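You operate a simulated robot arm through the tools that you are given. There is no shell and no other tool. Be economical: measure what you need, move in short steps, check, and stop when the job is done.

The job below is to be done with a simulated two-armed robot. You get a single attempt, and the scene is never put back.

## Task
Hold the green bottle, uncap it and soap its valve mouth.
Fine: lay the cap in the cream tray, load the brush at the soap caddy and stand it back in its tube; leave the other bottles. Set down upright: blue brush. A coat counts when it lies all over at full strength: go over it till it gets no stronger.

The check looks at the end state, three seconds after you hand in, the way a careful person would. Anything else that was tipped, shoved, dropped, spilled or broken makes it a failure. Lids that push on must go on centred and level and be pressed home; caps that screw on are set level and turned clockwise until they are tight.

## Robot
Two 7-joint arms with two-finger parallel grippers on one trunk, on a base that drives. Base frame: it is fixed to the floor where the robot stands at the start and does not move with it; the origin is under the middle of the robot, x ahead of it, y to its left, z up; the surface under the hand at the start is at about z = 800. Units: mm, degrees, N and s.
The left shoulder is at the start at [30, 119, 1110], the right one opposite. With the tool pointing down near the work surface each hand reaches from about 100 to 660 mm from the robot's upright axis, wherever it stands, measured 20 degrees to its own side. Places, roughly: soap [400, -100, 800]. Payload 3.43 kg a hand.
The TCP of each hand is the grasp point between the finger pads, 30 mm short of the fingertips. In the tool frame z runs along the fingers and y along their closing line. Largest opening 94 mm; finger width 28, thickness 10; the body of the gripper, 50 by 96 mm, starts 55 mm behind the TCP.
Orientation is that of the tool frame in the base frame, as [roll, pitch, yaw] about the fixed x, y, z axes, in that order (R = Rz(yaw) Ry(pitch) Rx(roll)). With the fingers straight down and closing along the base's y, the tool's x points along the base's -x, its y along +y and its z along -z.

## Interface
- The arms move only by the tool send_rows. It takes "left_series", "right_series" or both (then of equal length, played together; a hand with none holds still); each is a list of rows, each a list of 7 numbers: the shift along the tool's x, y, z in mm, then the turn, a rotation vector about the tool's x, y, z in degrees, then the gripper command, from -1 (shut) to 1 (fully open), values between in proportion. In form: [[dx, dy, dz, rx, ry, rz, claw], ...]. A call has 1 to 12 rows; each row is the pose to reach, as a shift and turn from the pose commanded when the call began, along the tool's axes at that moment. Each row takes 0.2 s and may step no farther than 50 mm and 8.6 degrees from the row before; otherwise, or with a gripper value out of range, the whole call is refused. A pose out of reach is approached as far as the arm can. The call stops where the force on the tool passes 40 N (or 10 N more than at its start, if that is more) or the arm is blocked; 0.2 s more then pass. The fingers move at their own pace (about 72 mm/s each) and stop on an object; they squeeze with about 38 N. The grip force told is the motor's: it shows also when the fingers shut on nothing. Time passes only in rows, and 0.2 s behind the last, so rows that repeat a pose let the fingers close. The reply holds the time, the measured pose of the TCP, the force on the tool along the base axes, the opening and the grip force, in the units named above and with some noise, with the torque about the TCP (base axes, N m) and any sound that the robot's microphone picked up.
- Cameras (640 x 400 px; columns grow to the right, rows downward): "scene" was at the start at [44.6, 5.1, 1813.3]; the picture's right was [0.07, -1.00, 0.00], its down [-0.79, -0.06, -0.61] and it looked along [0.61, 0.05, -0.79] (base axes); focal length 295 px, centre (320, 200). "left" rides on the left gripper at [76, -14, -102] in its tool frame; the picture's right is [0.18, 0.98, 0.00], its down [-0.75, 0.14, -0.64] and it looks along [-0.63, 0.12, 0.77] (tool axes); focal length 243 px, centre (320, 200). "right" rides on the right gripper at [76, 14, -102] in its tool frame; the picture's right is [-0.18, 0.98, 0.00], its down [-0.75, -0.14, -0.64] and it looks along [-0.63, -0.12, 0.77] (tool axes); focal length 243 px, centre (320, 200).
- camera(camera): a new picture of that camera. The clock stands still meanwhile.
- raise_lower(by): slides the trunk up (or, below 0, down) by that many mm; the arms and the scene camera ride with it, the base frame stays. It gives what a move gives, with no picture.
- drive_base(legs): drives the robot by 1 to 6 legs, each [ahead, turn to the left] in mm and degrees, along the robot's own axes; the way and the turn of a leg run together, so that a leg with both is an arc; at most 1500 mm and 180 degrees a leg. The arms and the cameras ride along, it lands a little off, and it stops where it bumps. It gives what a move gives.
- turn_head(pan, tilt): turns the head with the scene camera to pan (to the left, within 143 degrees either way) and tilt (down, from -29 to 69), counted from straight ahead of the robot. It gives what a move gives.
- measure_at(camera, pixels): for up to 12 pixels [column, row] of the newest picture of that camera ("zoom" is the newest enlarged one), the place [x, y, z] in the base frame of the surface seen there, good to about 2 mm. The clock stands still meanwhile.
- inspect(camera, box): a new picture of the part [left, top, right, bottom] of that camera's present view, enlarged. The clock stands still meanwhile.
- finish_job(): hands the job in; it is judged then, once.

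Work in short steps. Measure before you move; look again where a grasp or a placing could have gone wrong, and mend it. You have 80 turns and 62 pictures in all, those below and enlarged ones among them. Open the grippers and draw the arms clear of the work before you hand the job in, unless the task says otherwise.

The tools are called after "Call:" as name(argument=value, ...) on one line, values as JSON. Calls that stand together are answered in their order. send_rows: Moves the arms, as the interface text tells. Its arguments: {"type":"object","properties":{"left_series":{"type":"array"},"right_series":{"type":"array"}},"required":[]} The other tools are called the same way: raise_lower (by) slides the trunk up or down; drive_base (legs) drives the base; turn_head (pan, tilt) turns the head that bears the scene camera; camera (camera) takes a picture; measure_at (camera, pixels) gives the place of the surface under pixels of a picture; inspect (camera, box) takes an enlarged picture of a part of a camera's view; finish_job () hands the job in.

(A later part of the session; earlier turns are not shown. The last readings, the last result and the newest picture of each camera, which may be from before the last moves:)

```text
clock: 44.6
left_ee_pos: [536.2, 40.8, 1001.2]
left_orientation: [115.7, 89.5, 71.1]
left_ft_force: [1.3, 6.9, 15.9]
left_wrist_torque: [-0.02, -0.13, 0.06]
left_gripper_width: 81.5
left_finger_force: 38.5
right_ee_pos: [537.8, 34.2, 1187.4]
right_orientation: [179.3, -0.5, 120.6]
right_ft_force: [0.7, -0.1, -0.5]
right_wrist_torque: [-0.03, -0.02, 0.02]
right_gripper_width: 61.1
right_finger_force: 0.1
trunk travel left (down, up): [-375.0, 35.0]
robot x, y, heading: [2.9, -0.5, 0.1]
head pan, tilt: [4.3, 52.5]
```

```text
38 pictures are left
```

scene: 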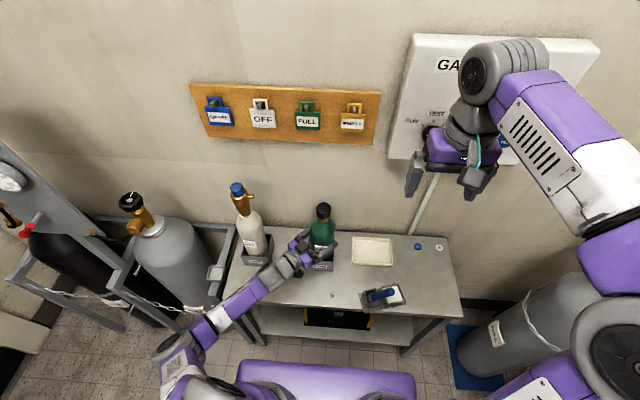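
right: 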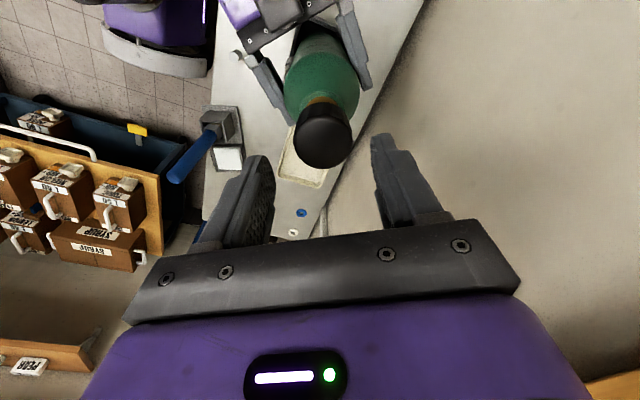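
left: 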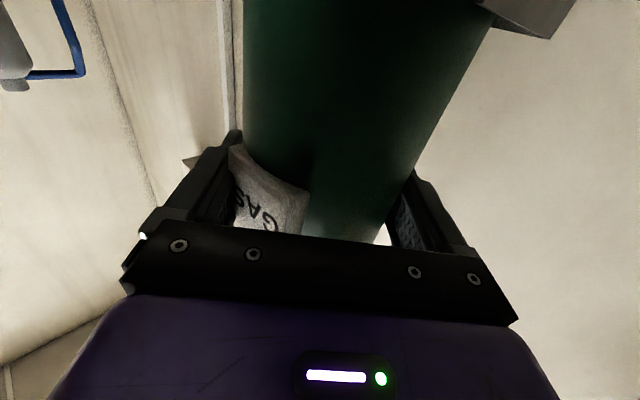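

Aligned. I lower to TCP z≈1130 (tips ~5 mm below the cap rim) and grip.

Call:
send_rows(right_series=[[0, 1, 20, 0.7, -0.5, 0, 0.3], [0, 1, 40, 0.7, -0.5, 0, 0.3], [0, 1, 57.5, 0.7, -0.5, 0, 0.3], [0, 1, 57.5, 0.7, -0.5, 0, -0.2], [0, 1, 57.5, 0.7, -0.5, 0, -1], [0, 1, 57.5, 0.7, -0.5, 0, -1], [0, 1, 57.5, 0.7, -0.5, 0, -1]])

Call:
send_rows(right_series=[[0, 0, 0, 0, 0, -8.5, -1], [0, 0, 0, 0, 0, -17, -1], [0, 0, -0.2, 0, 0, -25.5, -1], [0, 0, -0.2, 0, 0, -34, -1], [0, 0, -0.3, 0, 0, -42.5, -1], [0, 0, -0.3, 0, 0, -51, -1], [0, 0, -0.4, 0, 0, -59.5, -1], [0, 0, -0.5, 0, 0, -68, -1], [0, 0, -0.5, 0, 0, -76.5, -1], [0, 0, -0.6, 0, 0, -85, -1], [0, 0, -0.6, 0, 0, -93.5, -1], [0, 0, -0.7, 0, 0, -102, -1]])

Call:
send_rows(right_series=[[0, 0, -0.1, 0, 0, -8.5, -1], [0, 0, -0.2, 0, 0, -17, -1], [0, 0, -0.3, 0, 0, -25.5, -1], [0, 0, -0.4, 0, 0, -34, -1], [0, 0, -0.5, 0, 0, -42.5, -1], [0, 0, -0.6, 0, 0, -51, -1], [0, 0, -0.7, 0, 0, -59.5, -1], [0, 0, -0.8, 0, 0, -68, -1], [0, 0, -0.9, 0, 0, -76.5, -1], [0, 0, -1, 0, 0, -85, -1], [0, 0, -1, 0, 0, -93.5, -1], [0, 0, -1, 0, 0, -102, -1]])

Call:
send_rows(right_series=[[0, 0, -0.1, 0, 0, -8.5, -1], [0, 0, -0.2, 0, 0, -17, -1], [0, 0, -0.3, 0, 0, -25.5, -1], [0, 0, -0.4, 0, 0, -34, -1], [0, 0, -0.5, 0, 0, -42.5, -1], [0, 0, -0.6, 0, 0, -51, -1], [0, 0, -0.7, 0, 0, -59.5, -1], [0, 0, -0.8, 0, 0, -68, -1], [0, 0, -0.9, 0, 0, -76, -1]])

```text
clock: 46.2
left_ee_pos: [535.8, 42.1, 1001.7]
left_orientation: [112.7, 89.5, 68.1]
left_ft_force: [-3.0, 8.1, 16.3]
left_wrist_torque: [0.4, -0.46, 0.01]
left_gripper_width: 81.5
left_finger_force: 37.8
right_ee_pos: [538.8, 35.6, 1132.2]
right_orientation: [179.9, 0.0, 120.7]
right_ft_force: [4.6, 1.1, -1.1]
right_wrist_torque: [0.14, -0.3, 0.04]
right_gripper_width: 42.0
right_finger_force: 38.0
trunk travel left (down, up): [-375.0, 35.0]
robot x, y, heading: [-2.1, 0.9, 0.2]
head pan, tilt: [4.3, 52.5]
```

```text
clock: 48.8
left_ee_pos: [535.5, 40.1, 999.5]
left_orientation: [128.6, 89.6, 83.8]
left_ft_force: [-8.7, -8.0, -4.0]
left_wrist_torque: [0.08, 0.03, 0.7]
left_gripper_width: 82.4
left_finger_force: 38.5
right_ee_pos: [540.5, 34.1, 1129.8]
right_orientation: [-180.0, 0.2, -137.2]
right_ft_force: [4.9, 8.4, -0.6]
right_wrist_torque: [0.62, 0.27, -0.89]
right_gripper_width: 40.9
right_finger_force: 38.0
trunk travel left (down, up): [-375.0, 35.0]
robot x, y, heading: [-3.9, -0.3, 0.0]
head pan, tilt: [4.3, 52.5]
```

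```text
clock: 51.4
left_ee_pos: [536.2, 42.5, 1001.0]
left_orientation: [134.9, 89.6, 90.5]
left_ft_force: [-30.3, 20.5, 0.8]
left_wrist_torque: [0.29, -0.7, 1.2]
left_gripper_width: 81.8
left_finger_force: 38.1
right_ee_pos: [540.0, 35.9, 1132.7]
right_orientation: [-179.9, -0.2, -35.5]
right_ft_force: [23.0, -7.0, -3.4]
right_wrist_torque: [0.18, -0.52, -1.74]
right_gripper_width: 39.9
right_finger_force: 38.3
trunk travel left (down, up): [-375.0, 35.0]
robot x, y, heading: [3.5, -3.3, 0.0]
head pan, tilt: [4.3, 52.5]
```

```text
clock: 53.4
left_ee_pos: [535.7, 41.8, 1001.4]
left_orientation: [117.2, 89.4, 72.7]
left_ft_force: [-22.4, 13.0, 2.4]
left_wrist_torque: [0.18, -0.01, 1.57]
left_gripper_width: 82.4
left_finger_force: 38.5
right_ee_pos: [539.9, 35.1, 1133.3]
right_orientation: [180.0, -0.1, 40.4]
right_ft_force: [12.9, -2.2, -3.7]
right_wrist_torque: [0.19, 0.07, -2.07]
right_gripper_width: 40.1
right_finger_force: 37.9
trunk travel left (down, up): [-375.0, 35.0]
robot x, y, heading: [4.5, -1.6, 0.4]
head pan, tilt: [4.3, 52.5]
```

Torque about z is −2 N·m now, so something binds; I look before lifting.

Call:
inspect(camera="scene", box=[260, 180, 388, 260])

Call:
camera(camera="left")

```text
5.00 times, centred on (324, 220) of scene
```

zoom: 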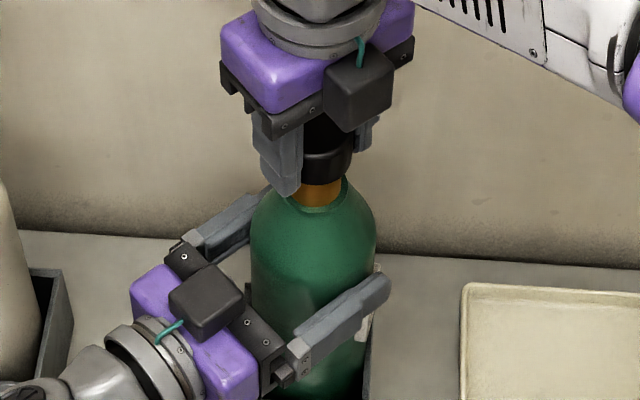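

```text
36 pictures are left
```

left: 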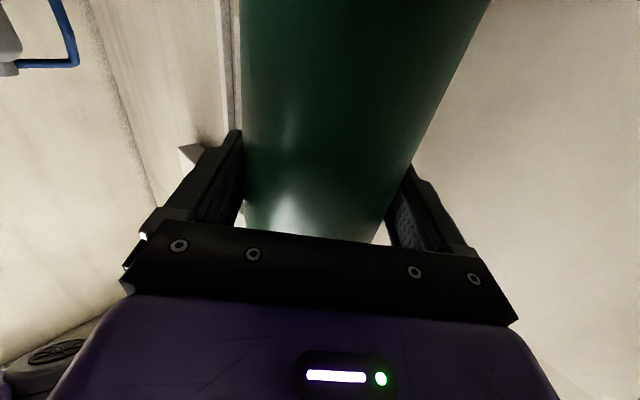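

The bottle turned some 50° along with the cap. I test with a small lift of 4 mm.

Call:
send_rows(right_series=[[0, 0, -1, 0, 0, 0, -1], [0, 0, -2, 0, 0, 0, -1], [0, 0, -4, 0, 0, 0, -1]])

```text
clock: 54.2
left_ee_pos: [537.6, 43.1, 1000.9]
left_orientation: [109.2, 89.4, 64.8]
left_ft_force: [-21.0, 18.2, 6.9]
left_wrist_torque: [0.4, -1.31, 0.16]
left_gripper_width: 81.9
left_finger_force: 38.1
right_ee_pos: [540.4, 34.2, 1134.5]
right_orientation: [-180.0, 0.4, 41.0]
right_ft_force: [16.3, -5.6, -25.8]
right_wrist_torque: [0.34, -0.23, -0.52]
right_gripper_width: 40.4
right_finger_force: 37.8
trunk travel left (down, up): [-375.0, 35.0]
robot x, y, heading: [-0.1, 0.6, 0.1]
head pan, tilt: [4.3, 52.5]
```

Still engaged. I relax the lift, open, and unwind around the cap for another round.

Call:
send_rows(right_series=[[0, 0, 3, 0, 0, 0, -1], [0, 0, 3, 0, 0, 0, 0.3], [0, 0, 3, 0, 0, 0, 0.3], [0, 0, 3, 0, 0, 8.5, 0.3], [0, 0, 3, 0, 0, 17, 0.3], [0, 0, 3, 0, 0, 25.5, 0.3], [0, 0, 3, 0, 0, 34, 0.3], [0, 0, 3, 0, 0, 42.5, 0.3], [0, 0, 3, 0, 0, 51, 0.3], [0, 0, 3, 0, 0, 59.5, 0.3], [0, 0, 3, 0, 0, 68, 0.3], [0, 0, 3, 0, 0, 76.5, 0.3]])

Call:
send_rows(right_series=[[0, 0, 0, 0, 0, 8.5, 0.3], [0, 0, 0, 0, 0, 17, 0.3], [0, 0, 0, 0, 0, 25.5, 0.3], [0, 0, 0, 0, 0, 34, 0.3], [0, 0, 0, 0, 0, 42.5, 0.3], [0, 0, 0, 0, 0, 51, 0.3], [0, 0, 0, 0, 0, 59.5, 0.3], [0, 0, 0, 0, 0, 68, 0.3], [0, 0, 0, 0, 0, 76.5, 0.3], [0, 0, 0, 0, 0, 85, 0.3], [0, 0, 0, 0, 0, 93.5, 0.3], [0, 0, 0, 0, 0, 102, 0.3]])

Call:
send_rows(right_series=[[0, 0, 0, 0, 0, 8.5, 0.3], [0, 0, 0, 0, 0, 17, 0.3], [0, 0, 0, 0, 0, 25.5, 0.3], [0, 0, 0, 0, 0, 34, 0.3], [0, 0, 0, 0, 0, 42.5, 0.3], [0, 0, 0, 0, 0, 51, 0.3], [0, 0, 0, 0, 0, 59.5, 0.3], [0, 0, 0, 0, 0, 68, 0.3], [0, 0, 0, 0, 0, 76.5, 0.3], [0, 0, 0, 0, 0, 85, 0.3], [0, 0, 0, 0, 0, 93.5, 0.3], [0, 0, 0, 0, 0, 100, 0.3]])

Call:
inspect(camera="scene", box=[260, 180, 388, 260])

```text
clock: 56.8
left_ee_pos: [536.5, 42.5, 1000.6]
left_orientation: [124.9, 89.4, 80.4]
left_ft_force: [8.0, 9.8, 8.0]
left_wrist_torque: [0.57, -0.61, 0.28]
left_gripper_width: 82.0
left_finger_force: 38.2
right_ee_pos: [540.8, 35.7, 1133.3]
right_orientation: [179.9, 0.0, -35.9]
right_ft_force: [0.1, -0.5, 0.0]
right_wrist_torque: [-0.03, -0.02, -0.01]
right_gripper_width: 61.1
right_finger_force: 0.0
trunk travel left (down, up): [-375.0, 35.0]
robot x, y, heading: [-1.6, 0.3, 0.2]
head pan, tilt: [4.3, 52.5]
```

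```text
clock: 59.4
left_ee_pos: [536.8, 42.9, 1001.7]
left_orientation: [126.3, 89.6, 81.7]
left_ft_force: [6.0, 11.9, 6.6]
left_wrist_torque: [0.37, -0.33, 0.35]
left_gripper_width: 82.3
left_finger_force: 37.9
right_ee_pos: [541.6, 37.3, 1133.3]
right_orientation: [180.0, 0.0, -138.0]
right_ft_force: [0.0, 0.1, -0.3]
right_wrist_torque: [-0.02, 0.01, 0.02]
right_gripper_width: 61.2
right_finger_force: 0.0
trunk travel left (down, up): [-375.0, 35.0]
robot x, y, heading: [-0.5, 1.5, 0.0]
head pan, tilt: [4.3, 52.5]
```

```text
clock: 62.0
left_ee_pos: [536.9, 42.2, 1000.3]
left_orientation: [125.5, 89.5, 81.0]
left_ft_force: [4.8, 12.2, 6.8]
left_wrist_torque: [0.47, -0.31, 0.26]
left_gripper_width: 81.9
left_finger_force: 37.9
right_ee_pos: [540.6, 37.0, 1133.8]
right_orientation: [-179.9, 0.0, 122.1]
right_ft_force: [-0.6, -0.1, -0.5]
right_wrist_torque: [0.02, 0.01, -0.03]
right_gripper_width: 60.9
right_finger_force: 0.1
trunk travel left (down, up): [-375.0, 35.0]
robot x, y, heading: [3.7, 1.5, 0.5]
head pan, tilt: [4.3, 52.5]
```

```text
5.00 times, centred on (324, 220) of scene
```

zoom: 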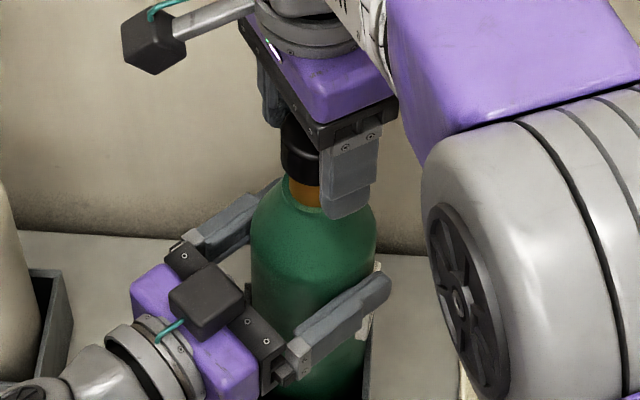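

Now regrip 5 mm lower and turn 100°, checking torque.

Call:
send_rows(right_series=[[0, 0, 5, 0, 0, 0, 0.3], [0, 0, 5, 0, 0, 0, -0.2], [0, 0, 5, 0, 0, 0, -1], [0, 0, 5, 0, 0, 0, -1], [0, 0, 5, 0, 0, 0, -1]])

Call:
send_rows(right_series=[[0, 0, 0, 0, 0, -8.5, -1], [0, 0, 0, 0, 0, -17, -1], [0, 0, -0.2, 0, 0, -25.5, -1], [0, 0, -0.2, 0, 0, -34, -1], [0, 0, -0.3, 0, 0, -42.5, -1], [0, 0, -0.3, 0, 0, -51, -1], [0, 0, -0.4, 0, 0, -59.5, -1], [0, 0, -0.5, 0, 0, -68, -1], [0, 0, -0.5, 0, 0, -76.5, -1], [0, 0, -0.6, 0, 0, -85, -1], [0, 0, -0.6, 0, 0, -93.5, -1], [0, 0, -0.7, 0, 0, -102, -1]])

Call:
inspect(camera="scene", box=[260, 180, 388, 260])

```text
clock: 63.2
left_ee_pos: [537.3, 42.6, 1000.4]
left_orientation: [122.0, 89.5, 77.6]
left_ft_force: [-2.5, 17.1, 8.6]
left_wrist_torque: [0.25, -0.95, 0.18]
left_gripper_width: 82.1
left_finger_force: 38.1
right_ee_pos: [540.9, 34.8, 1129.2]
right_orientation: [179.9, 0.1, 122.2]
right_ft_force: [9.1, -2.8, 0.1]
right_wrist_torque: [0.3, -0.29, 0.0]
right_gripper_width: 39.4
right_finger_force: 38.2
trunk travel left (down, up): [-375.0, 35.0]
robot x, y, heading: [-3.6, 3.1, 0.3]
head pan, tilt: [4.3, 52.5]
```

```text
clock: 65.8
left_ee_pos: [536.8, 43.2, 1001.4]
left_orientation: [121.8, 89.4, 77.4]
left_ft_force: [-16.3, 31.3, 2.1]
left_wrist_torque: [-0.17, -0.79, 0.7]
left_gripper_width: 81.4
left_finger_force: 38.2
right_ee_pos: [541.2, 34.9, 1129.2]
right_orientation: [-179.8, -0.1, -135.8]
right_ft_force: [11.3, -14.9, -1.4]
right_wrist_torque: [0.16, -0.14, -0.88]
right_gripper_width: 41.1
right_finger_force: 38.0
trunk travel left (down, up): [-375.0, 35.0]
robot x, y, heading: [0.4, -1.4, 0.1]
head pan, tilt: [4.3, 52.5]
```

```text
5.00 times, centred on (324, 220) of scene
```

zoom: 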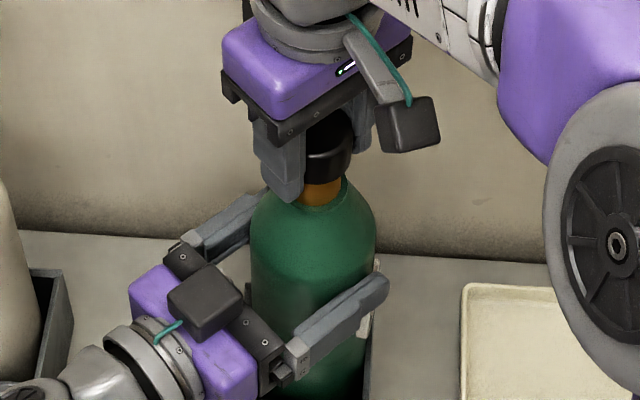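

The bottle stays put while the cap turns. I turn another 100°, then test-lift a little.

Call:
send_rows(right_series=[[0, 0, -0.1, 0, 0, -8.5, -1], [0, 0, -0.2, 0, 0, -17, -1], [0, 0, -0.3, 0, 0, -25.5, -1], [0, 0, -0.4, 0, 0, -34, -1], [0, 0, -0.5, 0, 0, -42.5, -1], [0, 0, -0.6, 0, 0, -51, -1], [0, 0, -0.7, 0, 0, -59.5, -1], [0, 0, -0.8, 0, 0, -68, -1], [0, 0, -0.9, 0, 0, -76.5, -1], [0, 0, -1, 0, 0, -85, -1], [0, 0, -1, 0, 0, -93.5, -1], [0, 0, -1, 0, 0, -102, -1]])

Call:
send_rows(right_series=[[0, 0, -1, 0, 0, 0, -1], [0, 0, -2, 0, 0, 0, -1], [0, 0, -3, 0, 0, 0, -1]])

```text
clock: 68.4
left_ee_pos: [536.6, 39.1, 1000.1]
left_orientation: [150.4, 89.7, 105.6]
left_ft_force: [3.1, 0.2, -3.0]
left_wrist_torque: [-0.36, -0.37, 1.44]
left_gripper_width: 82.8
left_finger_force: 38.3
right_ee_pos: [539.0, 35.7, 1129.5]
right_orientation: [179.9, 0.5, -33.8]
right_ft_force: [-1.8, 0.0, 0.3]
right_wrist_torque: [-0.24, 0.31, -1.74]
right_gripper_width: 40.2
right_finger_force: 38.0
trunk travel left (down, up): [-375.0, 35.0]
robot x, y, heading: [1.5, 4.1, -0.1]
head pan, tilt: [4.3, 52.5]
```

```text
clock: 69.2
left_ee_pos: [536.3, 38.9, 1000.2]
left_orientation: [134.2, 89.5, 89.5]
left_ft_force: [6.0, -8.5, 0.9]
left_wrist_torque: [0.14, 1.11, 0.38]
left_gripper_width: 82.9
left_finger_force: 37.9
right_ee_pos: [539.7, 35.4, 1130.8]
right_orientation: [179.9, 0.3, -33.6]
right_ft_force: [-6.8, 7.0, -18.1]
right_wrist_torque: [0.58, -0.14, -0.38]
right_gripper_width: 40.4
right_finger_force: 38.0
trunk travel left (down, up): [-375.0, 35.0]
robot x, y, heading: [4.4, 1.7, -0.1]
head pan, tilt: [4.3, 52.5]
```

Still engaged (−18 N). I undo the lift and turn 76° more to the wrist limit, then look.

Call:
send_rows(right_series=[[0, 0, 2.5, 0, 0, -8.5, -1], [0, 0, 2.5, 0, 0, -17, -1], [0, 0, 2.4, 0, 0, -25.5, -1], [0, 0, 2.3, 0, 0, -34, -1], [0, 0, 2.2, 0, 0, -42.5, -1], [0, 0, 2.1, 0, 0, -51, -1], [0, 0, 2, 0, 0, -59.5, -1], [0, 0, 2, 0, 0, -68, -1], [0, 0, 2, 0, 0, -76, -1]])

Call:
inspect(camera="scene", box=[260, 180, 388, 260])

```text
clock: 71.2
left_ee_pos: [537.2, 44.0, 1000.8]
left_orientation: [147.9, 89.5, 103.7]
left_ft_force: [-24.1, 23.0, 0.1]
left_wrist_torque: [-1.27, 0.33, 0.44]
left_gripper_width: 80.7
left_finger_force: 38.5
right_ee_pos: [539.9, 33.8, 1132.1]
right_orientation: [179.6, 0.2, 42.1]
right_ft_force: [9.2, -13.9, 1.0]
right_wrist_torque: [0.25, 0.42, -0.74]
right_gripper_width: 42.1
right_finger_force: 38.0
trunk travel left (down, up): [-375.0, 35.0]
robot x, y, heading: [-1.7, -4.3, 0.0]
head pan, tilt: [4.3, 52.5]
```

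```text
5.00 times, centred on (324, 220) of scene
```

zoom: 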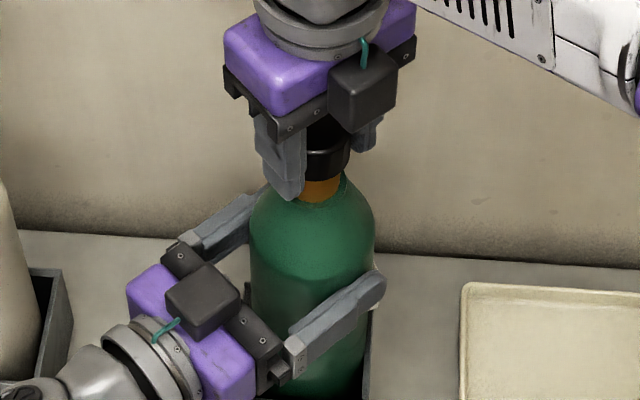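

The bottle is turning in the left grip now, with some 20–30 N lateral load jamming the thread. I release both hands so the bottle settles, unwind and rise, and re-measure the axis.

Call:
send_rows(right_series=[[0, 0, 0, 0, 0, 0, 0.3], [0, 0, 0, 0, 0, 0, 0.3], [0, 0, -15, 0, 0, 8.5, 0.3], [0, 0, -30, 0, 0, 17, 0.3], [0, 0, -45, 0, 0, 25.5, 0.3], [0, 0, -55, 0, 0, 34, 0.3], [0, 0, -55, 0, 0, 42.5, 0.3], [0, 0, -55, 0, 0, 51, 0.3], [0, 0, -55, 0, 0, 59.5, 0.3], [0, 0, -55, 0, 0, 68, 0.3], [0, 0, -55, 0, 0, 76.5, 0.3], [0, 0, -55, 0, 0, 85, 0.3]], left_series=[[0, 0, 0, 0, 0, 0, -1], [0, 0, 0, 0, 0, 0, -1], [0, 0, 0, 0, 0, 0, 0.85], [0, 0, 0, 0, 0, 0, 0.95], [0, 0, 0, 0, 0, 0, 1], [0, 0, 0, 0, 0, 0, 1], [0, 0, 0, 0, 0, 0, 1], [0, 0, 0, 0, 0, 0, 1], [0, 0, 0, 0, 0, 0, 1], [0, 0, 0, 0, 0, 0, 1], [0, 0, 0, 0, 0, 0, 1], [0, 0, 0, 0, 0, 0, 1]])

Call:
send_rows(right_series=[[0, 0, 0, 0, 0, 8.5, 0.3], [0, 0, 0, 0, 0, 17, 0.3], [0, 0, 0, 0, 0, 25.5, 0.3], [0, 0, 0, 0, 0, 34, 0.3], [0, 0, 0, 0, 0, 42.5, 0.3], [0, 0, 0, 0, 0, 51, 0.3], [0, 0, 0, 0, 0, 59.5, 0.3], [0, 0, 0, 0, 0, 68, 0.3], [0, 0, 0, 0, 0, 76.5, 0.3], [0, 0, 0, 0, 0, 85, 0.3], [0, 0, 0, 0, 0, 93.5, 0.3], [0, 0, 0, 0, 0, 102, 0.3]])

Call:
send_rows(right_series=[[0, 0, 0, 0, 0, 8.5, 0.3], [0, 0, 0, 0, 0, 17, 0.3], [0, 0, 0, 0, 0, 25.5, 0.3], [0, 0, 0, 0, 0, 34, 0.3], [0, 0, 0, 0, 0, 42.5, 0.3], [0, 0, 0, 0, 0, 51, 0.3], [0, 0, 0, 0, 0, 59.5, 0.3], [0, 0, 0, 0, 0, 68, 0.3], [0, 0, 0, 0, 0, 76.5, 0.3], [0, 0, 0, 0, 0, 85, 0.3], [0, 0, 0, 0, 0, 93.5, 0.3]])

Call:
inspect(camera="right", box=[240, 40, 400, 240])

Call:
inspect(camera="scene", box=[260, 190, 388, 270])

```text
clock: 73.8
left_ee_pos: [536.0, 40.2, 1000.7]
left_orientation: [130.0, 89.5, 85.4]
left_ft_force: [-0.3, 0.1, 0.9]
left_wrist_torque: [-0.01, -0.02, 0.0]
left_gripper_width: 93.8
left_finger_force: 0.1
right_ee_pos: [539.4, 34.4, 1186.3]
right_orientation: [-179.9, 0.1, -43.0]
right_ft_force: [0.0, 0.3, 0.0]
right_wrist_torque: [0.01, 0.01, 0.0]
right_gripper_width: 60.9
right_finger_force: 0.0
trunk travel left (down, up): [-375.0, 35.0]
robot x, y, heading: [-0.9, 1.7, -0.1]
head pan, tilt: [4.3, 52.5]
```

```text
clock: 76.4
left_ee_pos: [536.9, 41.2, 1000.6]
left_orientation: [129.7, 89.5, 85.3]
left_ft_force: [-0.4, 0.8, 0.7]
left_wrist_torque: [0.01, 0.0, -0.04]
left_gripper_width: 94.1
left_finger_force: 0.1
right_ee_pos: [541.1, 33.1, 1186.1]
right_orientation: [179.8, 0.0, -145.0]
right_ft_force: [0.1, 0.0, -0.4]
right_wrist_torque: [0.01, -0.02, 0.0]
right_gripper_width: 60.8
right_finger_force: 0.0
trunk travel left (down, up): [-375.0, 35.0]
robot x, y, heading: [-2.0, 1.9, 0.3]
head pan, tilt: [4.3, 52.5]
```

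```text
clock: 78.8
left_ee_pos: [536.9, 40.1, 1000.9]
left_orientation: [129.9, 89.6, 85.3]
left_ft_force: [0.0, 0.6, 0.2]
left_wrist_torque: [0.0, -0.02, -0.01]
left_gripper_width: 93.9
left_finger_force: 0.1
right_ee_pos: [540.9, 35.4, 1187.2]
right_orientation: [180.0, -0.2, 121.5]
right_ft_force: [-0.4, 0.3, 0.2]
right_wrist_torque: [0.02, 0.0, 0.01]
right_gripper_width: 60.9
right_finger_force: 0.0
trunk travel left (down, up): [-375.0, 35.0]
robot x, y, heading: [1.7, -2.4, 0.3]
head pan, tilt: [4.3, 52.5]
```

```text
2.00 times, centred on (320, 140) of right
```

zoom: 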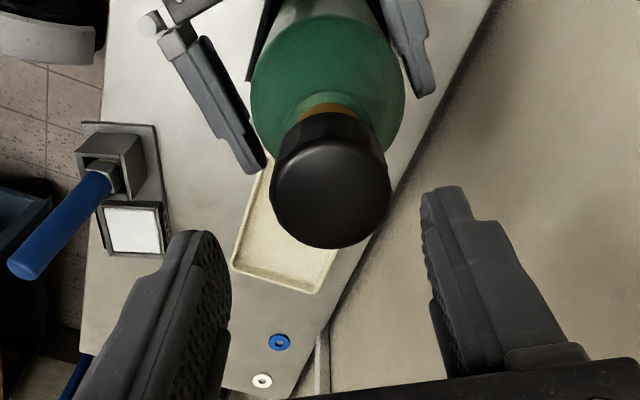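

```text
5.00 times, centred on (324, 230) of scene
```

zoom: 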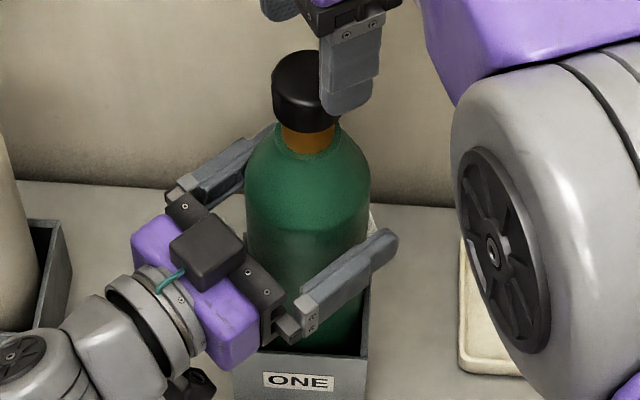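

Both released. I measure cap and bottle from this settled view.

Call:
measure_at(camera="zoom", pixels=[[303, 56], [303, 72], [303, 98], [276, 80], [303, 126], [303, 140], [303, 155], [280, 145], [250, 180], [368, 180], [305, 220], [305, 300]])

Call:
camera(camera="right")

Call:
measure_at(camera="right", pixels=[[325, 134], [305, 134], [345, 134], [325, 114], [325, 155], [310, 118], [342, 152], [308, 150], [340, 118]])

```text
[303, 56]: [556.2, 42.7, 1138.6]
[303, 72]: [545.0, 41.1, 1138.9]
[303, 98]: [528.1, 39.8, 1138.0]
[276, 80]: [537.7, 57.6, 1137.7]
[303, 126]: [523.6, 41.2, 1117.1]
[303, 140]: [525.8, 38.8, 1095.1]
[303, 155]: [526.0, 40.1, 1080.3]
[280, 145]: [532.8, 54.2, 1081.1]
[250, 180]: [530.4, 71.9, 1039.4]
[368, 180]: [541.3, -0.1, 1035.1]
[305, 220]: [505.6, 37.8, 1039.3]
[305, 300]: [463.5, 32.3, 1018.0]
```

```text
30 pictures are left
```

right: 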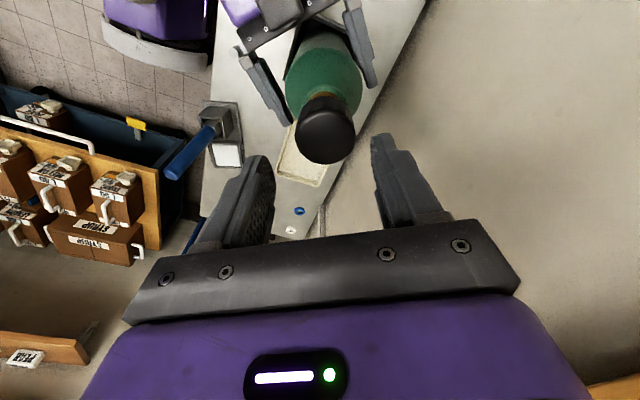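

```text
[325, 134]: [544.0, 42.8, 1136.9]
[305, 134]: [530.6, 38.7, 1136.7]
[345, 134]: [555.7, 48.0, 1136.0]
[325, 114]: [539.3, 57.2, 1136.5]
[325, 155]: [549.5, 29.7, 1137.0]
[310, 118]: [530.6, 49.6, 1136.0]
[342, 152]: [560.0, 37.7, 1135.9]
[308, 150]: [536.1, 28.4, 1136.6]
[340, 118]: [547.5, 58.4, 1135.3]
```

The cap's free axis is (543, 41) while I had gripped at (540, 34.5) — hence the jam. I close the left hand again on the settled bottle and remeasure.

Call:
send_rows(left_series=[[0, 1, 0, 0, 0, 0, 1], [0, 1, 0, 0, 0, 0, 0.8], [0, 1, 0, 0, 0, 0, 0.5], [0, 1, 0, 0, 0, 0, -1], [0, 1, 0, 0, 0, 0, -1]])

Call:
camera(camera="right")

Call:
measure_at(camera="right", pixels=[[325, 134], [305, 134], [345, 134], [325, 114], [325, 155], [310, 118], [342, 152], [308, 150], [340, 118]])

```text
clock: 80.0
left_ee_pos: [538.9, 42.4, 1001.1]
left_orientation: [120.3, 89.4, 75.9]
left_ft_force: [7.8, 6.6, 6.0]
left_wrist_torque: [0.61, -0.7, 0.05]
left_gripper_width: 82.7
left_finger_force: 38.5
right_ee_pos: [540.3, 36.0, 1185.9]
right_orientation: [-180.0, -0.2, 121.7]
right_ft_force: [0.1, 0.2, 0.6]
right_wrist_torque: [-0.01, 0.03, 0.01]
right_gripper_width: 61.1
right_finger_force: 0.0
trunk travel left (down, up): [-375.0, 35.0]
robot x, y, heading: [-1.5, -0.4, 0.2]
head pan, tilt: [4.3, 52.5]
```

```text
29 pictures are left
```

right: 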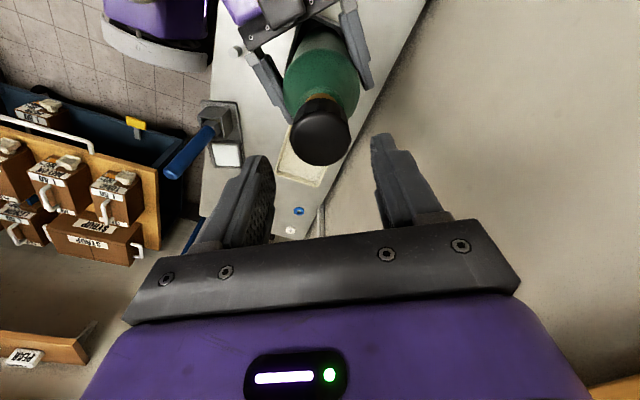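

```text
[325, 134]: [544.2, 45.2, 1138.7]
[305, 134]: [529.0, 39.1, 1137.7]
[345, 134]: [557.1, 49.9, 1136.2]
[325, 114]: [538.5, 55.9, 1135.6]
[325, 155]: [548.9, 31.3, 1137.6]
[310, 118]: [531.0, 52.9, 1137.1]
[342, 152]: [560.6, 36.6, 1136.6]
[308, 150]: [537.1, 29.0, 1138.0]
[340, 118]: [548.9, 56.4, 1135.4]
```

In the tool frame the cap sits about +6 mm along tool x from the hand axis. I correct that, lower to z≈1126, and grip.

Call:
send_rows(right_series=[[6, 0.6, 10, 0, 0, 0, 0.3], [6, 0.6, 30, 0, 0, 0, 0.3], [6, 0.6, 50, 0, 0, 0, 0.3], [6, 0.6, 61, 0, 0, 0, 0.3], [6, 0.6, 61, 0, 0, 0, 0.3]])

Call:
inspect(camera="right", box=[240, 40, 400, 240])

```text
clock: 81.2
left_ee_pos: [538.1, 41.9, 1000.5]
left_orientation: [124.4, 89.5, 79.8]
left_ft_force: [7.3, 9.0, 8.6]
left_wrist_torque: [1.02, -0.6, -0.07]
left_gripper_width: 82.6
left_finger_force: 37.8
right_ee_pos: [538.3, 42.1, 1125.2]
right_orientation: [-179.9, -0.1, 121.6]
right_ft_force: [-0.4, -0.9, 0.1]
right_wrist_torque: [-0.03, -0.01, -0.03]
right_gripper_width: 61.0
right_finger_force: 0.0
trunk travel left (down, up): [-375.0, 35.0]
robot x, y, heading: [0.5, 2.4, 0.3]
head pan, tilt: [4.3, 52.5]
```

```text
2.00 times, centred on (320, 140) of right
```

zoom: 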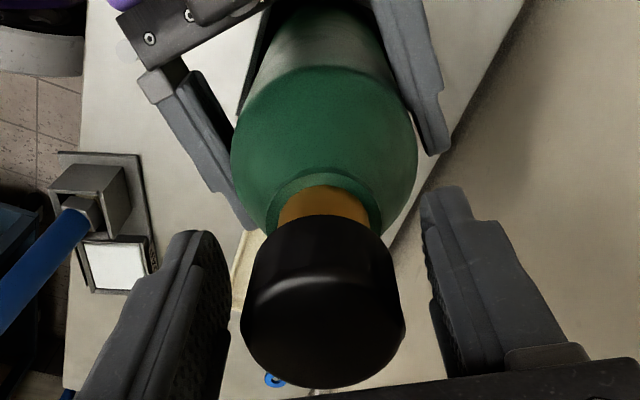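

The cap is now centred in the hand (tool offset <1 mm). I close and turn 100°.

Call:
send_rows(right_series=[[0, 0, 0, 0, 0, 0, -0.2], [0, 0, 0, 0, 0, 0, -1], [0, 0, 0, 0, 0, 0, -1]])

Call:
send_rows(right_series=[[0, 0, 0, 0, 0, -8.5, -1], [0, 0, 0, 0, 0, -17, -1], [0, 0, 0, 0, 0, -25.5, -1], [0, 0, 0, 0, 0, -34, -1], [0, 0, -0.2, 0, 0, -42.5, -1], [0, 0, -0.2, 0, 0, -51, -1], [0, 0, -0.3, 0, 0, -59.5, -1], [0, 0, -0.4, 0, 0, -68, -1], [0, 0, -0.4, 0, 0, -76.5, -1], [0, 0, -0.5, 0, 0, -85, -1], [0, 0, -0.5, 0, 0, -93.5, -1], [0, 0, -0.6, 0, 0, -102, -1]])

Call:
send_rows(right_series=[[0, 0, -0.1, 0, 0, -8.5, -1], [0, 0, -0.2, 0, 0, -17, -1], [0, 0, -0.3, 0, 0, -25.5, -1], [0, 0, -0.4, 0, 0, -34, -1], [0, 0, -0.5, 0, 0, -42.5, -1], [0, 0, -0.6, 0, 0, -51, -1], [0, 0, -0.7, 0, 0, -59.5, -1], [0, 0, -0.8, 0, 0, -68, -1], [0, 0, -0.9, 0, 0, -76.5, -1], [0, 0, -1, 0, 0, -85, -1], [0, 0, -1, 0, 0, -93.5, -1], [0, 0, -1, 0, 0, -102, -1]])

Call:
inspect(camera="scene", box=[260, 180, 388, 260])

```text
clock: 82.0
left_ee_pos: [537.9, 42.6, 1001.3]
left_orientation: [138.0, 89.6, 93.7]
left_ft_force: [9.0, 9.5, 9.5]
left_wrist_torque: [0.15, 0.21, 0.0]
left_gripper_width: 82.6
left_finger_force: 37.6
right_ee_pos: [537.7, 41.3, 1125.8]
right_orientation: [-179.9, -0.2, 121.7]
right_ft_force: [-3.1, -2.2, -0.2]
right_wrist_torque: [0.36, -0.29, -0.01]
right_gripper_width: 42.4
right_finger_force: 37.3
trunk travel left (down, up): [-375.0, 35.0]
robot x, y, heading: [1.6, -1.2, 0.5]
head pan, tilt: [4.3, 52.5]
```

```text
clock: 84.6
left_ee_pos: [537.1, 41.1, 999.9]
left_orientation: [133.2, 89.5, 88.6]
left_ft_force: [0.6, 6.1, -3.3]
left_wrist_torque: [-0.38, -0.21, 0.85]
left_gripper_width: 82.6
left_finger_force: 38.0
right_ee_pos: [538.4, 41.3, 1125.0]
right_orientation: [179.9, 0.0, -136.1]
right_ft_force: [1.5, -3.0, -1.9]
right_wrist_torque: [-0.18, -0.1, -0.76]
right_gripper_width: 41.9
right_finger_force: 38.0
trunk travel left (down, up): [-375.0, 35.0]
robot x, y, heading: [0.3, -1.9, 0.2]
head pan, tilt: [4.3, 52.5]
```

```text
clock: 87.2
left_ee_pos: [538.2, 41.5, 1001.0]
left_orientation: [123.7, 89.4, 79.4]
left_ft_force: [-19.2, 17.7, 4.3]
left_wrist_torque: [-0.43, -0.45, 1.62]
left_gripper_width: 82.6
left_finger_force: 38.3
right_ee_pos: [539.0, 38.5, 1124.9]
right_orientation: [-179.9, -0.4, -34.5]
right_ft_force: [16.3, -12.3, -14.5]
right_wrist_torque: [-0.18, -0.79, -1.83]
right_gripper_width: 40.3
right_finger_force: 37.8
trunk travel left (down, up): [-375.0, 35.0]
robot x, y, heading: [-2.8, 0.1, 0.4]
head pan, tilt: [4.3, 52.5]
```

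```text
5.00 times, centred on (324, 220) of scene
```

zoom: 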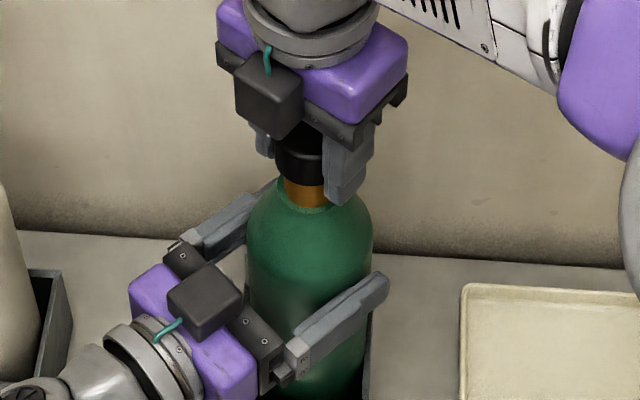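

CCW now just drags the bottle, as if the thread sits at its end stop after my re-seating. I turn clockwise 100° with the cap gripped to see whether it runs freely.

Call:
send_rows(right_series=[[0, 0, 0.5, 0, 0, 8.5, -1], [0, 0, 0.8, 0, 0, 17, -1], [0, 0, 0.8, 0, 0, 25.5, -1], [0, 0, 0.9, 0, 0, 34, -1], [0, 0, 1, 0, 0, 42.5, -1], [0, 0, 1, 0, 0, 51, -1], [0, 0, 1, 0, 0, 59.5, -1], [0, 0, 1, 0, 0, 68, -1], [0, 0, 1.2, 0, 0, 76.5, -1], [0, 0, 1.2, 0, 0, 85, -1], [0, 0, 1.2, 0, 0, 93.5, -1], [0, 0, 1.2, 0, 0, 102, -1]])

Call:
inspect(camera="scene", box=[260, 180, 388, 260])

```text
clock: 88.1
left_ee_pos: [537.0, 41.8, 1000.2]
left_orientation: [123.8, 89.3, 79.5]
left_ft_force: [-3.4, 3.2, 2.3]
left_wrist_torque: [0.19, 0.38, -0.04]
left_gripper_width: 82.4
left_finger_force: 38.2
right_ee_pos: [539.9, 38.0, 1126.5]
right_orientation: [-179.9, -0.1, -61.7]
right_ft_force: [3.1, 1.3, -2.9]
right_wrist_torque: [0.23, 0.03, -0.01]
right_gripper_width: 40.0
right_finger_force: 37.9
trunk travel left (down, up): [-375.0, 35.0]
robot x, y, heading: [0.6, -1.0, -0.1]
head pan, tilt: [4.3, 52.5]
stopped in row 4 (left hand): the force on the tool passed its limit at 41 N (the readings are from after the stop); the commanded pose is now the measured one
```

```text
5.00 times, centred on (324, 220) of scene
```

zoom: 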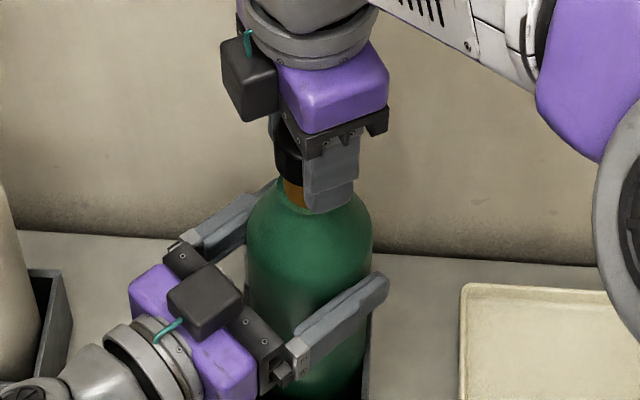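

It stopped after 27° due to residual left-hand load, now relaxed (torque 0). I continue clockwise 50°.

Call:
send_rows(right_series=[[0, 0, 0, 0, 0, 8.5, -1], [0, 0, 0, 0, 0, 17, -1], [0, 0, 0, 0, 0, 25.5, -1], [0, 0, 0.2, 0, 0, 34, -1], [0, 0, 0.4, 0, 0, 42.5, -1], [0, 0, 0.5, 0, 0, 51, -1]])

```text
clock: 89.5
left_ee_pos: [536.3, 42.7, 999.5]
left_orientation: [122.4, 89.4, 78.1]
left_ft_force: [-9.8, 8.7, 2.0]
left_wrist_torque: [-0.28, -0.13, -0.12]
left_gripper_width: 82.5
left_finger_force: 37.7
right_ee_pos: [540.1, 37.9, 1125.0]
right_orientation: [-179.7, -0.2, -112.8]
right_ft_force: [8.6, -4.9, -1.4]
right_wrist_torque: [0.3, 0.03, -0.01]
right_gripper_width: 39.4
right_finger_force: 38.5
trunk travel left (down, up): [-375.0, 35.0]
robot x, y, heading: [2.8, 0.4, -0.1]
head pan, tilt: [4.3, 52.5]
```

Clockwise it runs with zero torque: it was at the thread's end stop. I go 50° more clockwise, then come back counter-clockwise past the release point.

Call:
send_rows(right_series=[[0, 0, 0, 0, 0, 8.5, -1], [0, 0, 0, 0, 0, 17, -1], [0, 0, 0, 0, 0, 25.5, -1], [0, 0, 0.2, 0, 0, 34, -1], [0, 0, 0.4, 0, 0, 42.5, -1], [0, 0, 0.5, 0, 0, 51, -1]])

Call:
send_rows(right_series=[[0, 0, -0.1, 0, 0, -8.5, -1], [0, 0, -0.2, 0, 0, -17, -1], [0, 0, -0.3, 0, 0, -25.5, -1], [0, 0, -0.4, 0, 0, -34, -1], [0, 0, -0.5, 0, 0, -42.5, -1], [0, 0, -0.6, 0, 0, -51, -1], [0, 0, -0.7, 0, 0, -59.5, -1], [0, 0, -0.8, 0, 0, -68, -1], [0, 0, -0.9, 0, 0, -76.5, -1], [0, 0, -1, 0, 0, -85, -1], [0, 0, -1.1, 0, 0, -93.5, -1], [0, 0, -1.2, 0, 0, -102, -1]])

Call:
send_rows(right_series=[[0, 0, -0.1, 0, 0, -8.5, -1], [0, 0, -0.2, 0, 0, -17, -1], [0, 0, -0.3, 0, 0, -25.5, -1], [0, 0, -0.4, 0, 0, -34, -1], [0, 0, -0.5, 0, 0, -42.5, -1], [0, 0, -0.6, 0, 0, -51, -1]])

```text
clock: 90.9
left_ee_pos: [536.3, 42.7, 1000.5]
left_orientation: [120.7, 89.4, 76.3]
left_ft_force: [-15.2, 13.4, 4.7]
left_wrist_torque: [-0.18, -0.09, -0.05]
left_gripper_width: 82.2
left_finger_force: 37.5
right_ee_pos: [539.3, 37.6, 1125.1]
right_orientation: [-179.7, 0.1, -163.8]
right_ft_force: [11.9, -7.8, -6.3]
right_wrist_torque: [0.29, -0.03, -0.01]
right_gripper_width: 39.3
right_finger_force: 38.2
trunk travel left (down, up): [-375.0, 35.0]
robot x, y, heading: [1.6, 1.9, 0.2]
head pan, tilt: [4.3, 52.5]
```

```text
clock: 93.5
left_ee_pos: [537.2, 42.6, 1000.3]
left_orientation: [122.8, 89.4, 78.3]
left_ft_force: [-13.1, 11.4, 5.0]
left_wrist_torque: [0.04, -0.03, 0.0]
left_gripper_width: 82.3
left_finger_force: 37.8
right_ee_pos: [539.5, 37.5, 1126.5]
right_orientation: [-179.8, -0.2, -61.5]
right_ft_force: [13.1, -7.3, -3.0]
right_wrist_torque: [-0.39, -0.53, -0.02]
right_gripper_width: 39.4
right_finger_force: 37.9
trunk travel left (down, up): [-375.0, 35.0]
robot x, y, heading: [-1.8, -0.8, 0.2]
head pan, tilt: [4.3, 52.5]
```

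```text
clock: 94.9
left_ee_pos: [536.6, 42.8, 999.8]
left_orientation: [125.7, 89.4, 81.1]
left_ft_force: [3.6, 3.0, 3.5]
left_wrist_torque: [-0.46, 0.41, 0.44]
left_gripper_width: 82.4
left_finger_force: 37.8
right_ee_pos: [540.7, 37.4, 1128.3]
right_orientation: [179.9, -0.2, -10.3]
right_ft_force: [0.1, 0.2, 0.4]
right_wrist_torque: [-0.03, 0.0, 0.0]
right_gripper_width: 38.9
right_finger_force: 38.0
trunk travel left (down, up): [-375.0, 35.0]
robot x, y, heading: [0.1, 2.3, 0.1]
head pan, tilt: [4.3, 52.5]
```

All forces dropped to zero: the cap seems released. I lift gently.

Call:
send_rows(right_series=[[0, 0, -3, 0, 0, 0, -1], [0, 0, -8, 0, 0, 0, -1], [0, 0, -16, 0, 0, 0, -1], [0, 0, -30, 0, 0, 0, -1], [0, 0, -55, 0, 0, 0, -1], [0, 0, -85, 0, 0, 0, -1]])

Call:
inspect(camera="scene", box=[244, 160, 404, 260])

```text
clock: 96.3
left_ee_pos: [537.2, 41.9, 1000.4]
left_orientation: [121.7, 89.3, 77.2]
left_ft_force: [2.9, 2.8, 4.2]
left_wrist_torque: [-0.02, 0.38, 0.16]
left_gripper_width: 82.4
left_finger_force: 37.5
right_ee_pos: [540.7, 38.6, 1210.9]
right_orientation: [180.0, -0.2, -10.6]
right_ft_force: [0.8, -0.2, -0.5]
right_wrist_torque: [-0.01, -0.01, -0.02]
right_gripper_width: 38.9
right_finger_force: 37.9
trunk travel left (down, up): [-375.0, 35.0]
robot x, y, heading: [3.2, 0.8, 0.1]
head pan, tilt: [4.3, 52.5]
```

```text
4.00 times, centred on (324, 210) of scene
```

zoom: 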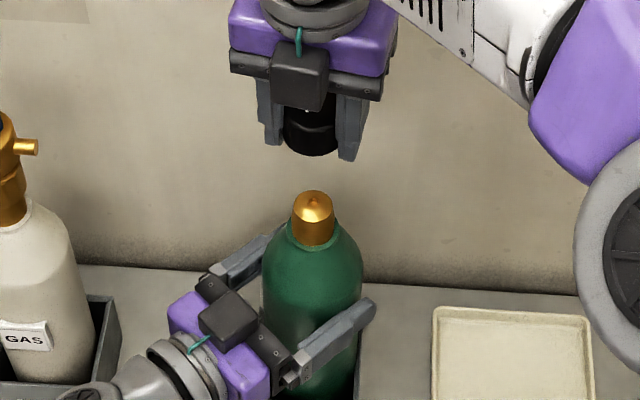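

The cap is off, its bottom about level with the tips. I measure it, the valve mouth and the tray.

Call:
measure_at(camera="zoom", pixels=[[312, 152], [312, 130], [350, 155], [274, 143], [314, 200], [314, 192], [314, 218], [300, 210], [328, 210], [314, 240], [520, 360], [440, 312]])

```text
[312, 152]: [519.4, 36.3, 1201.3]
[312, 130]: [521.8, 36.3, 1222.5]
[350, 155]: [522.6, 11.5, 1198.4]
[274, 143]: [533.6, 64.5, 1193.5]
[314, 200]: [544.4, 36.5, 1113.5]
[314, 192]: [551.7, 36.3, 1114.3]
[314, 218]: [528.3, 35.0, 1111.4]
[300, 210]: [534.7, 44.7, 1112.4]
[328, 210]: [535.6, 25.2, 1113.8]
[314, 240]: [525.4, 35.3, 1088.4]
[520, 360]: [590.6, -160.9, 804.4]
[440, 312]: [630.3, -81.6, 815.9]
```

I carry the cap over the tray at height, unwinding the wrist so the camera side faces the robot, then descend partway.

Call:
send_rows(right_series=[[7, 15, 0, 0, 0, 8.5, -1], [13, 30, 0, 0, 0, 17, -1], [20, 46, 0, 0, 0, 25.5, -1], [26, 61, 0, 0, 0, 34, -1], [33, 76, 0, 0, 0, 42.5, -1], [40, 91, 0, 0, 0, 51, -1], [46, 106, 0, 0, 0, 59.5, -1], [53, 122, 0, 0, 0, 68, -1], [59, 137, 0, 0, 0, 76.5, -1], [66, 152, 0, 0, 0, 85, -1], [73, 167, 0, 0, 0, 93.5, -1], [79, 182, 0, 0, 0, 102, -1]])

Call:
send_rows(right_series=[[0, 0, 10, 0, 0, 8, -1], [0, 0, 35, 0, 0, 16, -1], [0, 0, 70, 0, 0, 24, -1], [0, 0, 110, 0, 0, 32, -1], [0, 0, 150, 0, 0, 40, -1], [0, 0, 190, 0, 0, 48, -1], [0, 0, 230, 0, 0, 56, -1], [0, 0, 270, 0, 0, 64, -1], [0, 0, 300, 0, 0, 67, -1], [0, 0, 320, 0, 0, 67, -1]])

Call:
camera(camera="right")

```text
clock: 98.8
left_ee_pos: [532.1, 42.3, 1000.0]
left_orientation: [120.4, 89.2, 75.9]
left_ft_force: [5.7, -0.4, -2.1]
left_wrist_torque: [-0.14, -0.48, 0.15]
left_gripper_width: 81.9
left_finger_force: 37.8
right_ee_pos: [574.3, -130.9, 1213.4]
right_orientation: [179.8, 0.7, -105.0]
right_ft_force: [-18.9, 12.5, 5.4]
right_wrist_torque: [-1.26, -2.25, 0.69]
right_gripper_width: 39.2
right_finger_force: 37.9
trunk travel left (down, up): [-375.0, 35.0]
robot x, y, heading: [-1.5, 2.3, 0.1]
head pan, tilt: [4.3, 52.5]
stopped in row 12 (right hand): the force on the tool passed its limit at 46 N (the readings are from after the stop); the commanded pose is now the measured one
```

```text
clock: 99.3
left_ee_pos: [531.5, 43.0, 1000.9]
left_orientation: [123.1, 89.1, 78.9]
left_ft_force: [6.7, -0.4, 1.0]
left_wrist_torque: [-0.51, -0.48, 0.24]
left_gripper_width: 82.0
left_finger_force: 38.0
right_ee_pos: [572.6, -127.9, 1203.0]
right_orientation: [179.6, 0.6, -114.4]
right_ft_force: [-27.4, 7.5, 2.0]
right_wrist_torque: [-0.69, -2.96, 0.38]
right_gripper_width: 39.3
right_finger_force: 38.3
trunk travel left (down, up): [-375.0, 35.0]
robot x, y, heading: [0.8, 0.2, 0.5]
head pan, tilt: [4.3, 52.5]
stopped in row 2 (right hand): the force on the tool passed its limit at 52 N (the readings are from after the stop); the commanded pose is now the measured one
```

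```text
24 pictures are left
```

right: 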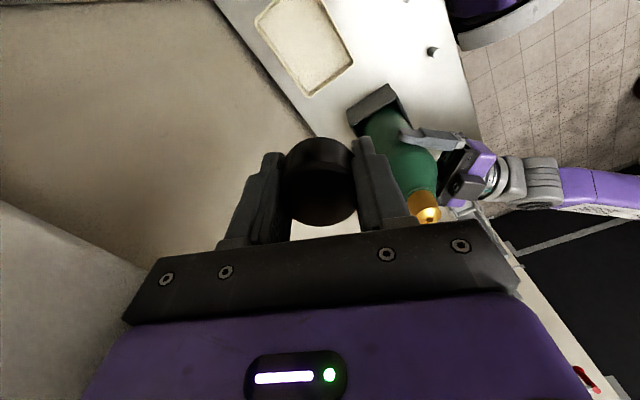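

The hand touched the wall panel. I retreat toward the robot (x≈512), then continue rotating and descending there.

Call:
send_rows(right_series=[[12, 14, 0, 0, 0, 0, -1], [30, 32, 0, 0, 0, 0, -1], [44.8, 45.6, 0, 0, 0, 0, -1], [44.8, 45.6, 10, 0, 0, 8, -1], [44.8, 45.6, 35, 0, 0, 16, -1], [44.8, 45.6, 65, 0, 0, 24, -1], [44.8, 45.6, 95, 0, 0, 32, -1], [44.8, 45.6, 125, 0, 0, 40, -1], [44.8, 45.6, 155, 0, 0, 48, -1], [44.8, 45.6, 185, 0, 0, 56, -1], [44.8, 45.6, 210, 0, 0, 64, -1], [44.8, 45.6, 220, 0, 0, 65.6, -1]])

Call:
camera(camera="scene")

```text
clock: 101.9
left_ee_pos: [534.9, 41.5, 999.9]
left_orientation: [129.1, 89.3, 84.7]
left_ft_force: [-3.2, 4.2, 21.9]
left_wrist_torque: [-0.66, 0.09, -0.08]
left_gripper_width: 81.2
left_finger_force: 38.2
right_ee_pos: [515.8, -150.1, 981.2]
right_orientation: [179.4, 0.2, 179.5]
right_ft_force: [0.3, 0.6, 0.4]
right_wrist_torque: [0.01, 0.04, 0.04]
right_gripper_width: 39.3
right_finger_force: 38.0
trunk travel left (down, up): [-375.0, 35.0]
robot x, y, heading: [0.4, 2.5, 0.1]
head pan, tilt: [4.3, 52.5]
```

```text
23 pictures are left
```

scene: 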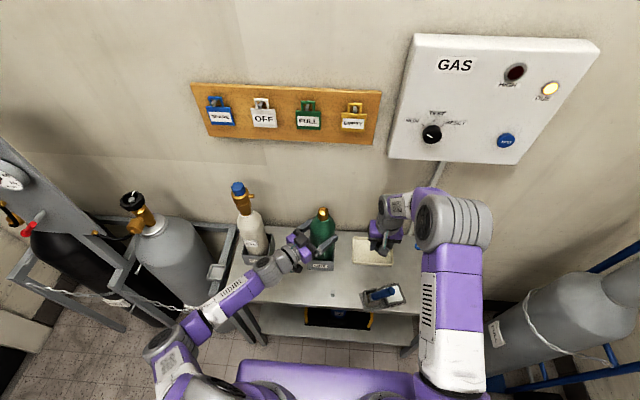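

Clear now. I move over the tray at (568, −155), lower until the tips almost touch its floor, open slightly and rise.

Call:
send_rows(right_series=[[-26, -3, 0, 0, 0, 0, -1], [-52, -5, 10, 0, 0, 0, -1], [-52, -5, 50, 0, 0, 0, -1], [-52, -5, 90, 0, 0, 0, -1], [-52, -5, 120, 0, 0, 0, -1], [-52, -5, 136, 0, 0, 0, -1], [-52, -5, 143, 0, 0, 0, -1], [-52, -5, 143, 0, 0, 0, -1]])

Call:
inspect(camera="scene", box=[330, 200, 458, 280])

```text
clock: 103.7
left_ee_pos: [534.7, 43.8, 999.8]
left_orientation: [129.1, 89.2, 84.7]
left_ft_force: [-3.6, 5.7, 21.7]
left_wrist_torque: [-0.42, 0.33, -0.1]
left_gripper_width: 81.3
left_finger_force: 37.9
right_ee_pos: [566.6, -154.5, 836.9]
right_orientation: [179.3, 0.0, 179.6]
right_ft_force: [-0.7, 0.0, -0.8]
right_wrist_torque: [-0.01, 0.02, -0.01]
right_gripper_width: 39.1
right_finger_force: 38.0
trunk travel left (down, up): [-375.0, 35.0]
robot x, y, heading: [0.3, -0.1, 0.2]
head pan, tilt: [4.3, 52.5]
```

```text
5.00 times, centred on (394, 240) of scene
```

zoom: 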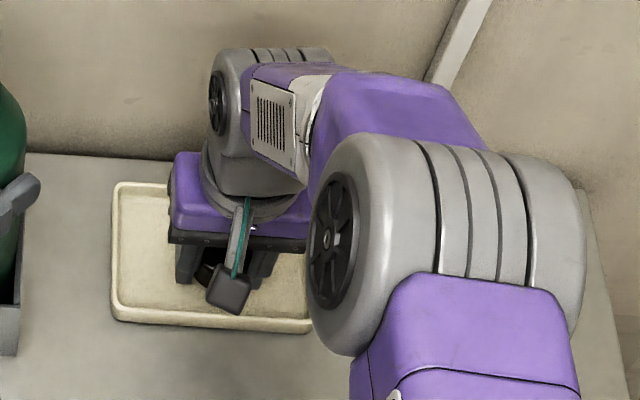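

The cap is inside the tray region. I open and rise.

Call:
send_rows(right_series=[[0, 0, 0, 0, 0, 0, -0.1], [0, 0, 0, 0, 0, 0, 0.1], [0, 0, 0, 0, 0, 0, 0.3], [0, 0, 0, 0, 0, 0, 0.3], [0, 0, -20, 0, 0, 0, 0.3], [0, 0, -50, 0, 0, 0, 0.3], [10, 0, -90, 0, 0, 0, 0.3], [40, 0, -130, 0, 0, 0, 0.3], [80, 0, -170, 0, 0, 0, 0.3], [100, 0, -210, 0, 0, 0, 0.3], [120, -20, -250, 0, 0, 0, 0.3]])

Call:
camera(camera="right")

```text
refused: row 9 steps farther than a row can; nothing moved
```

```text
21 pictures are left
```

right: 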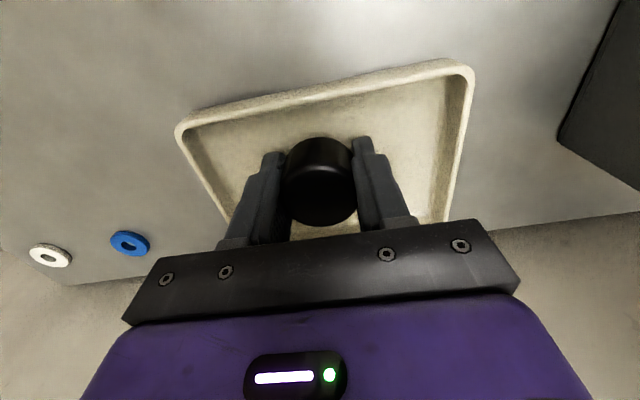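

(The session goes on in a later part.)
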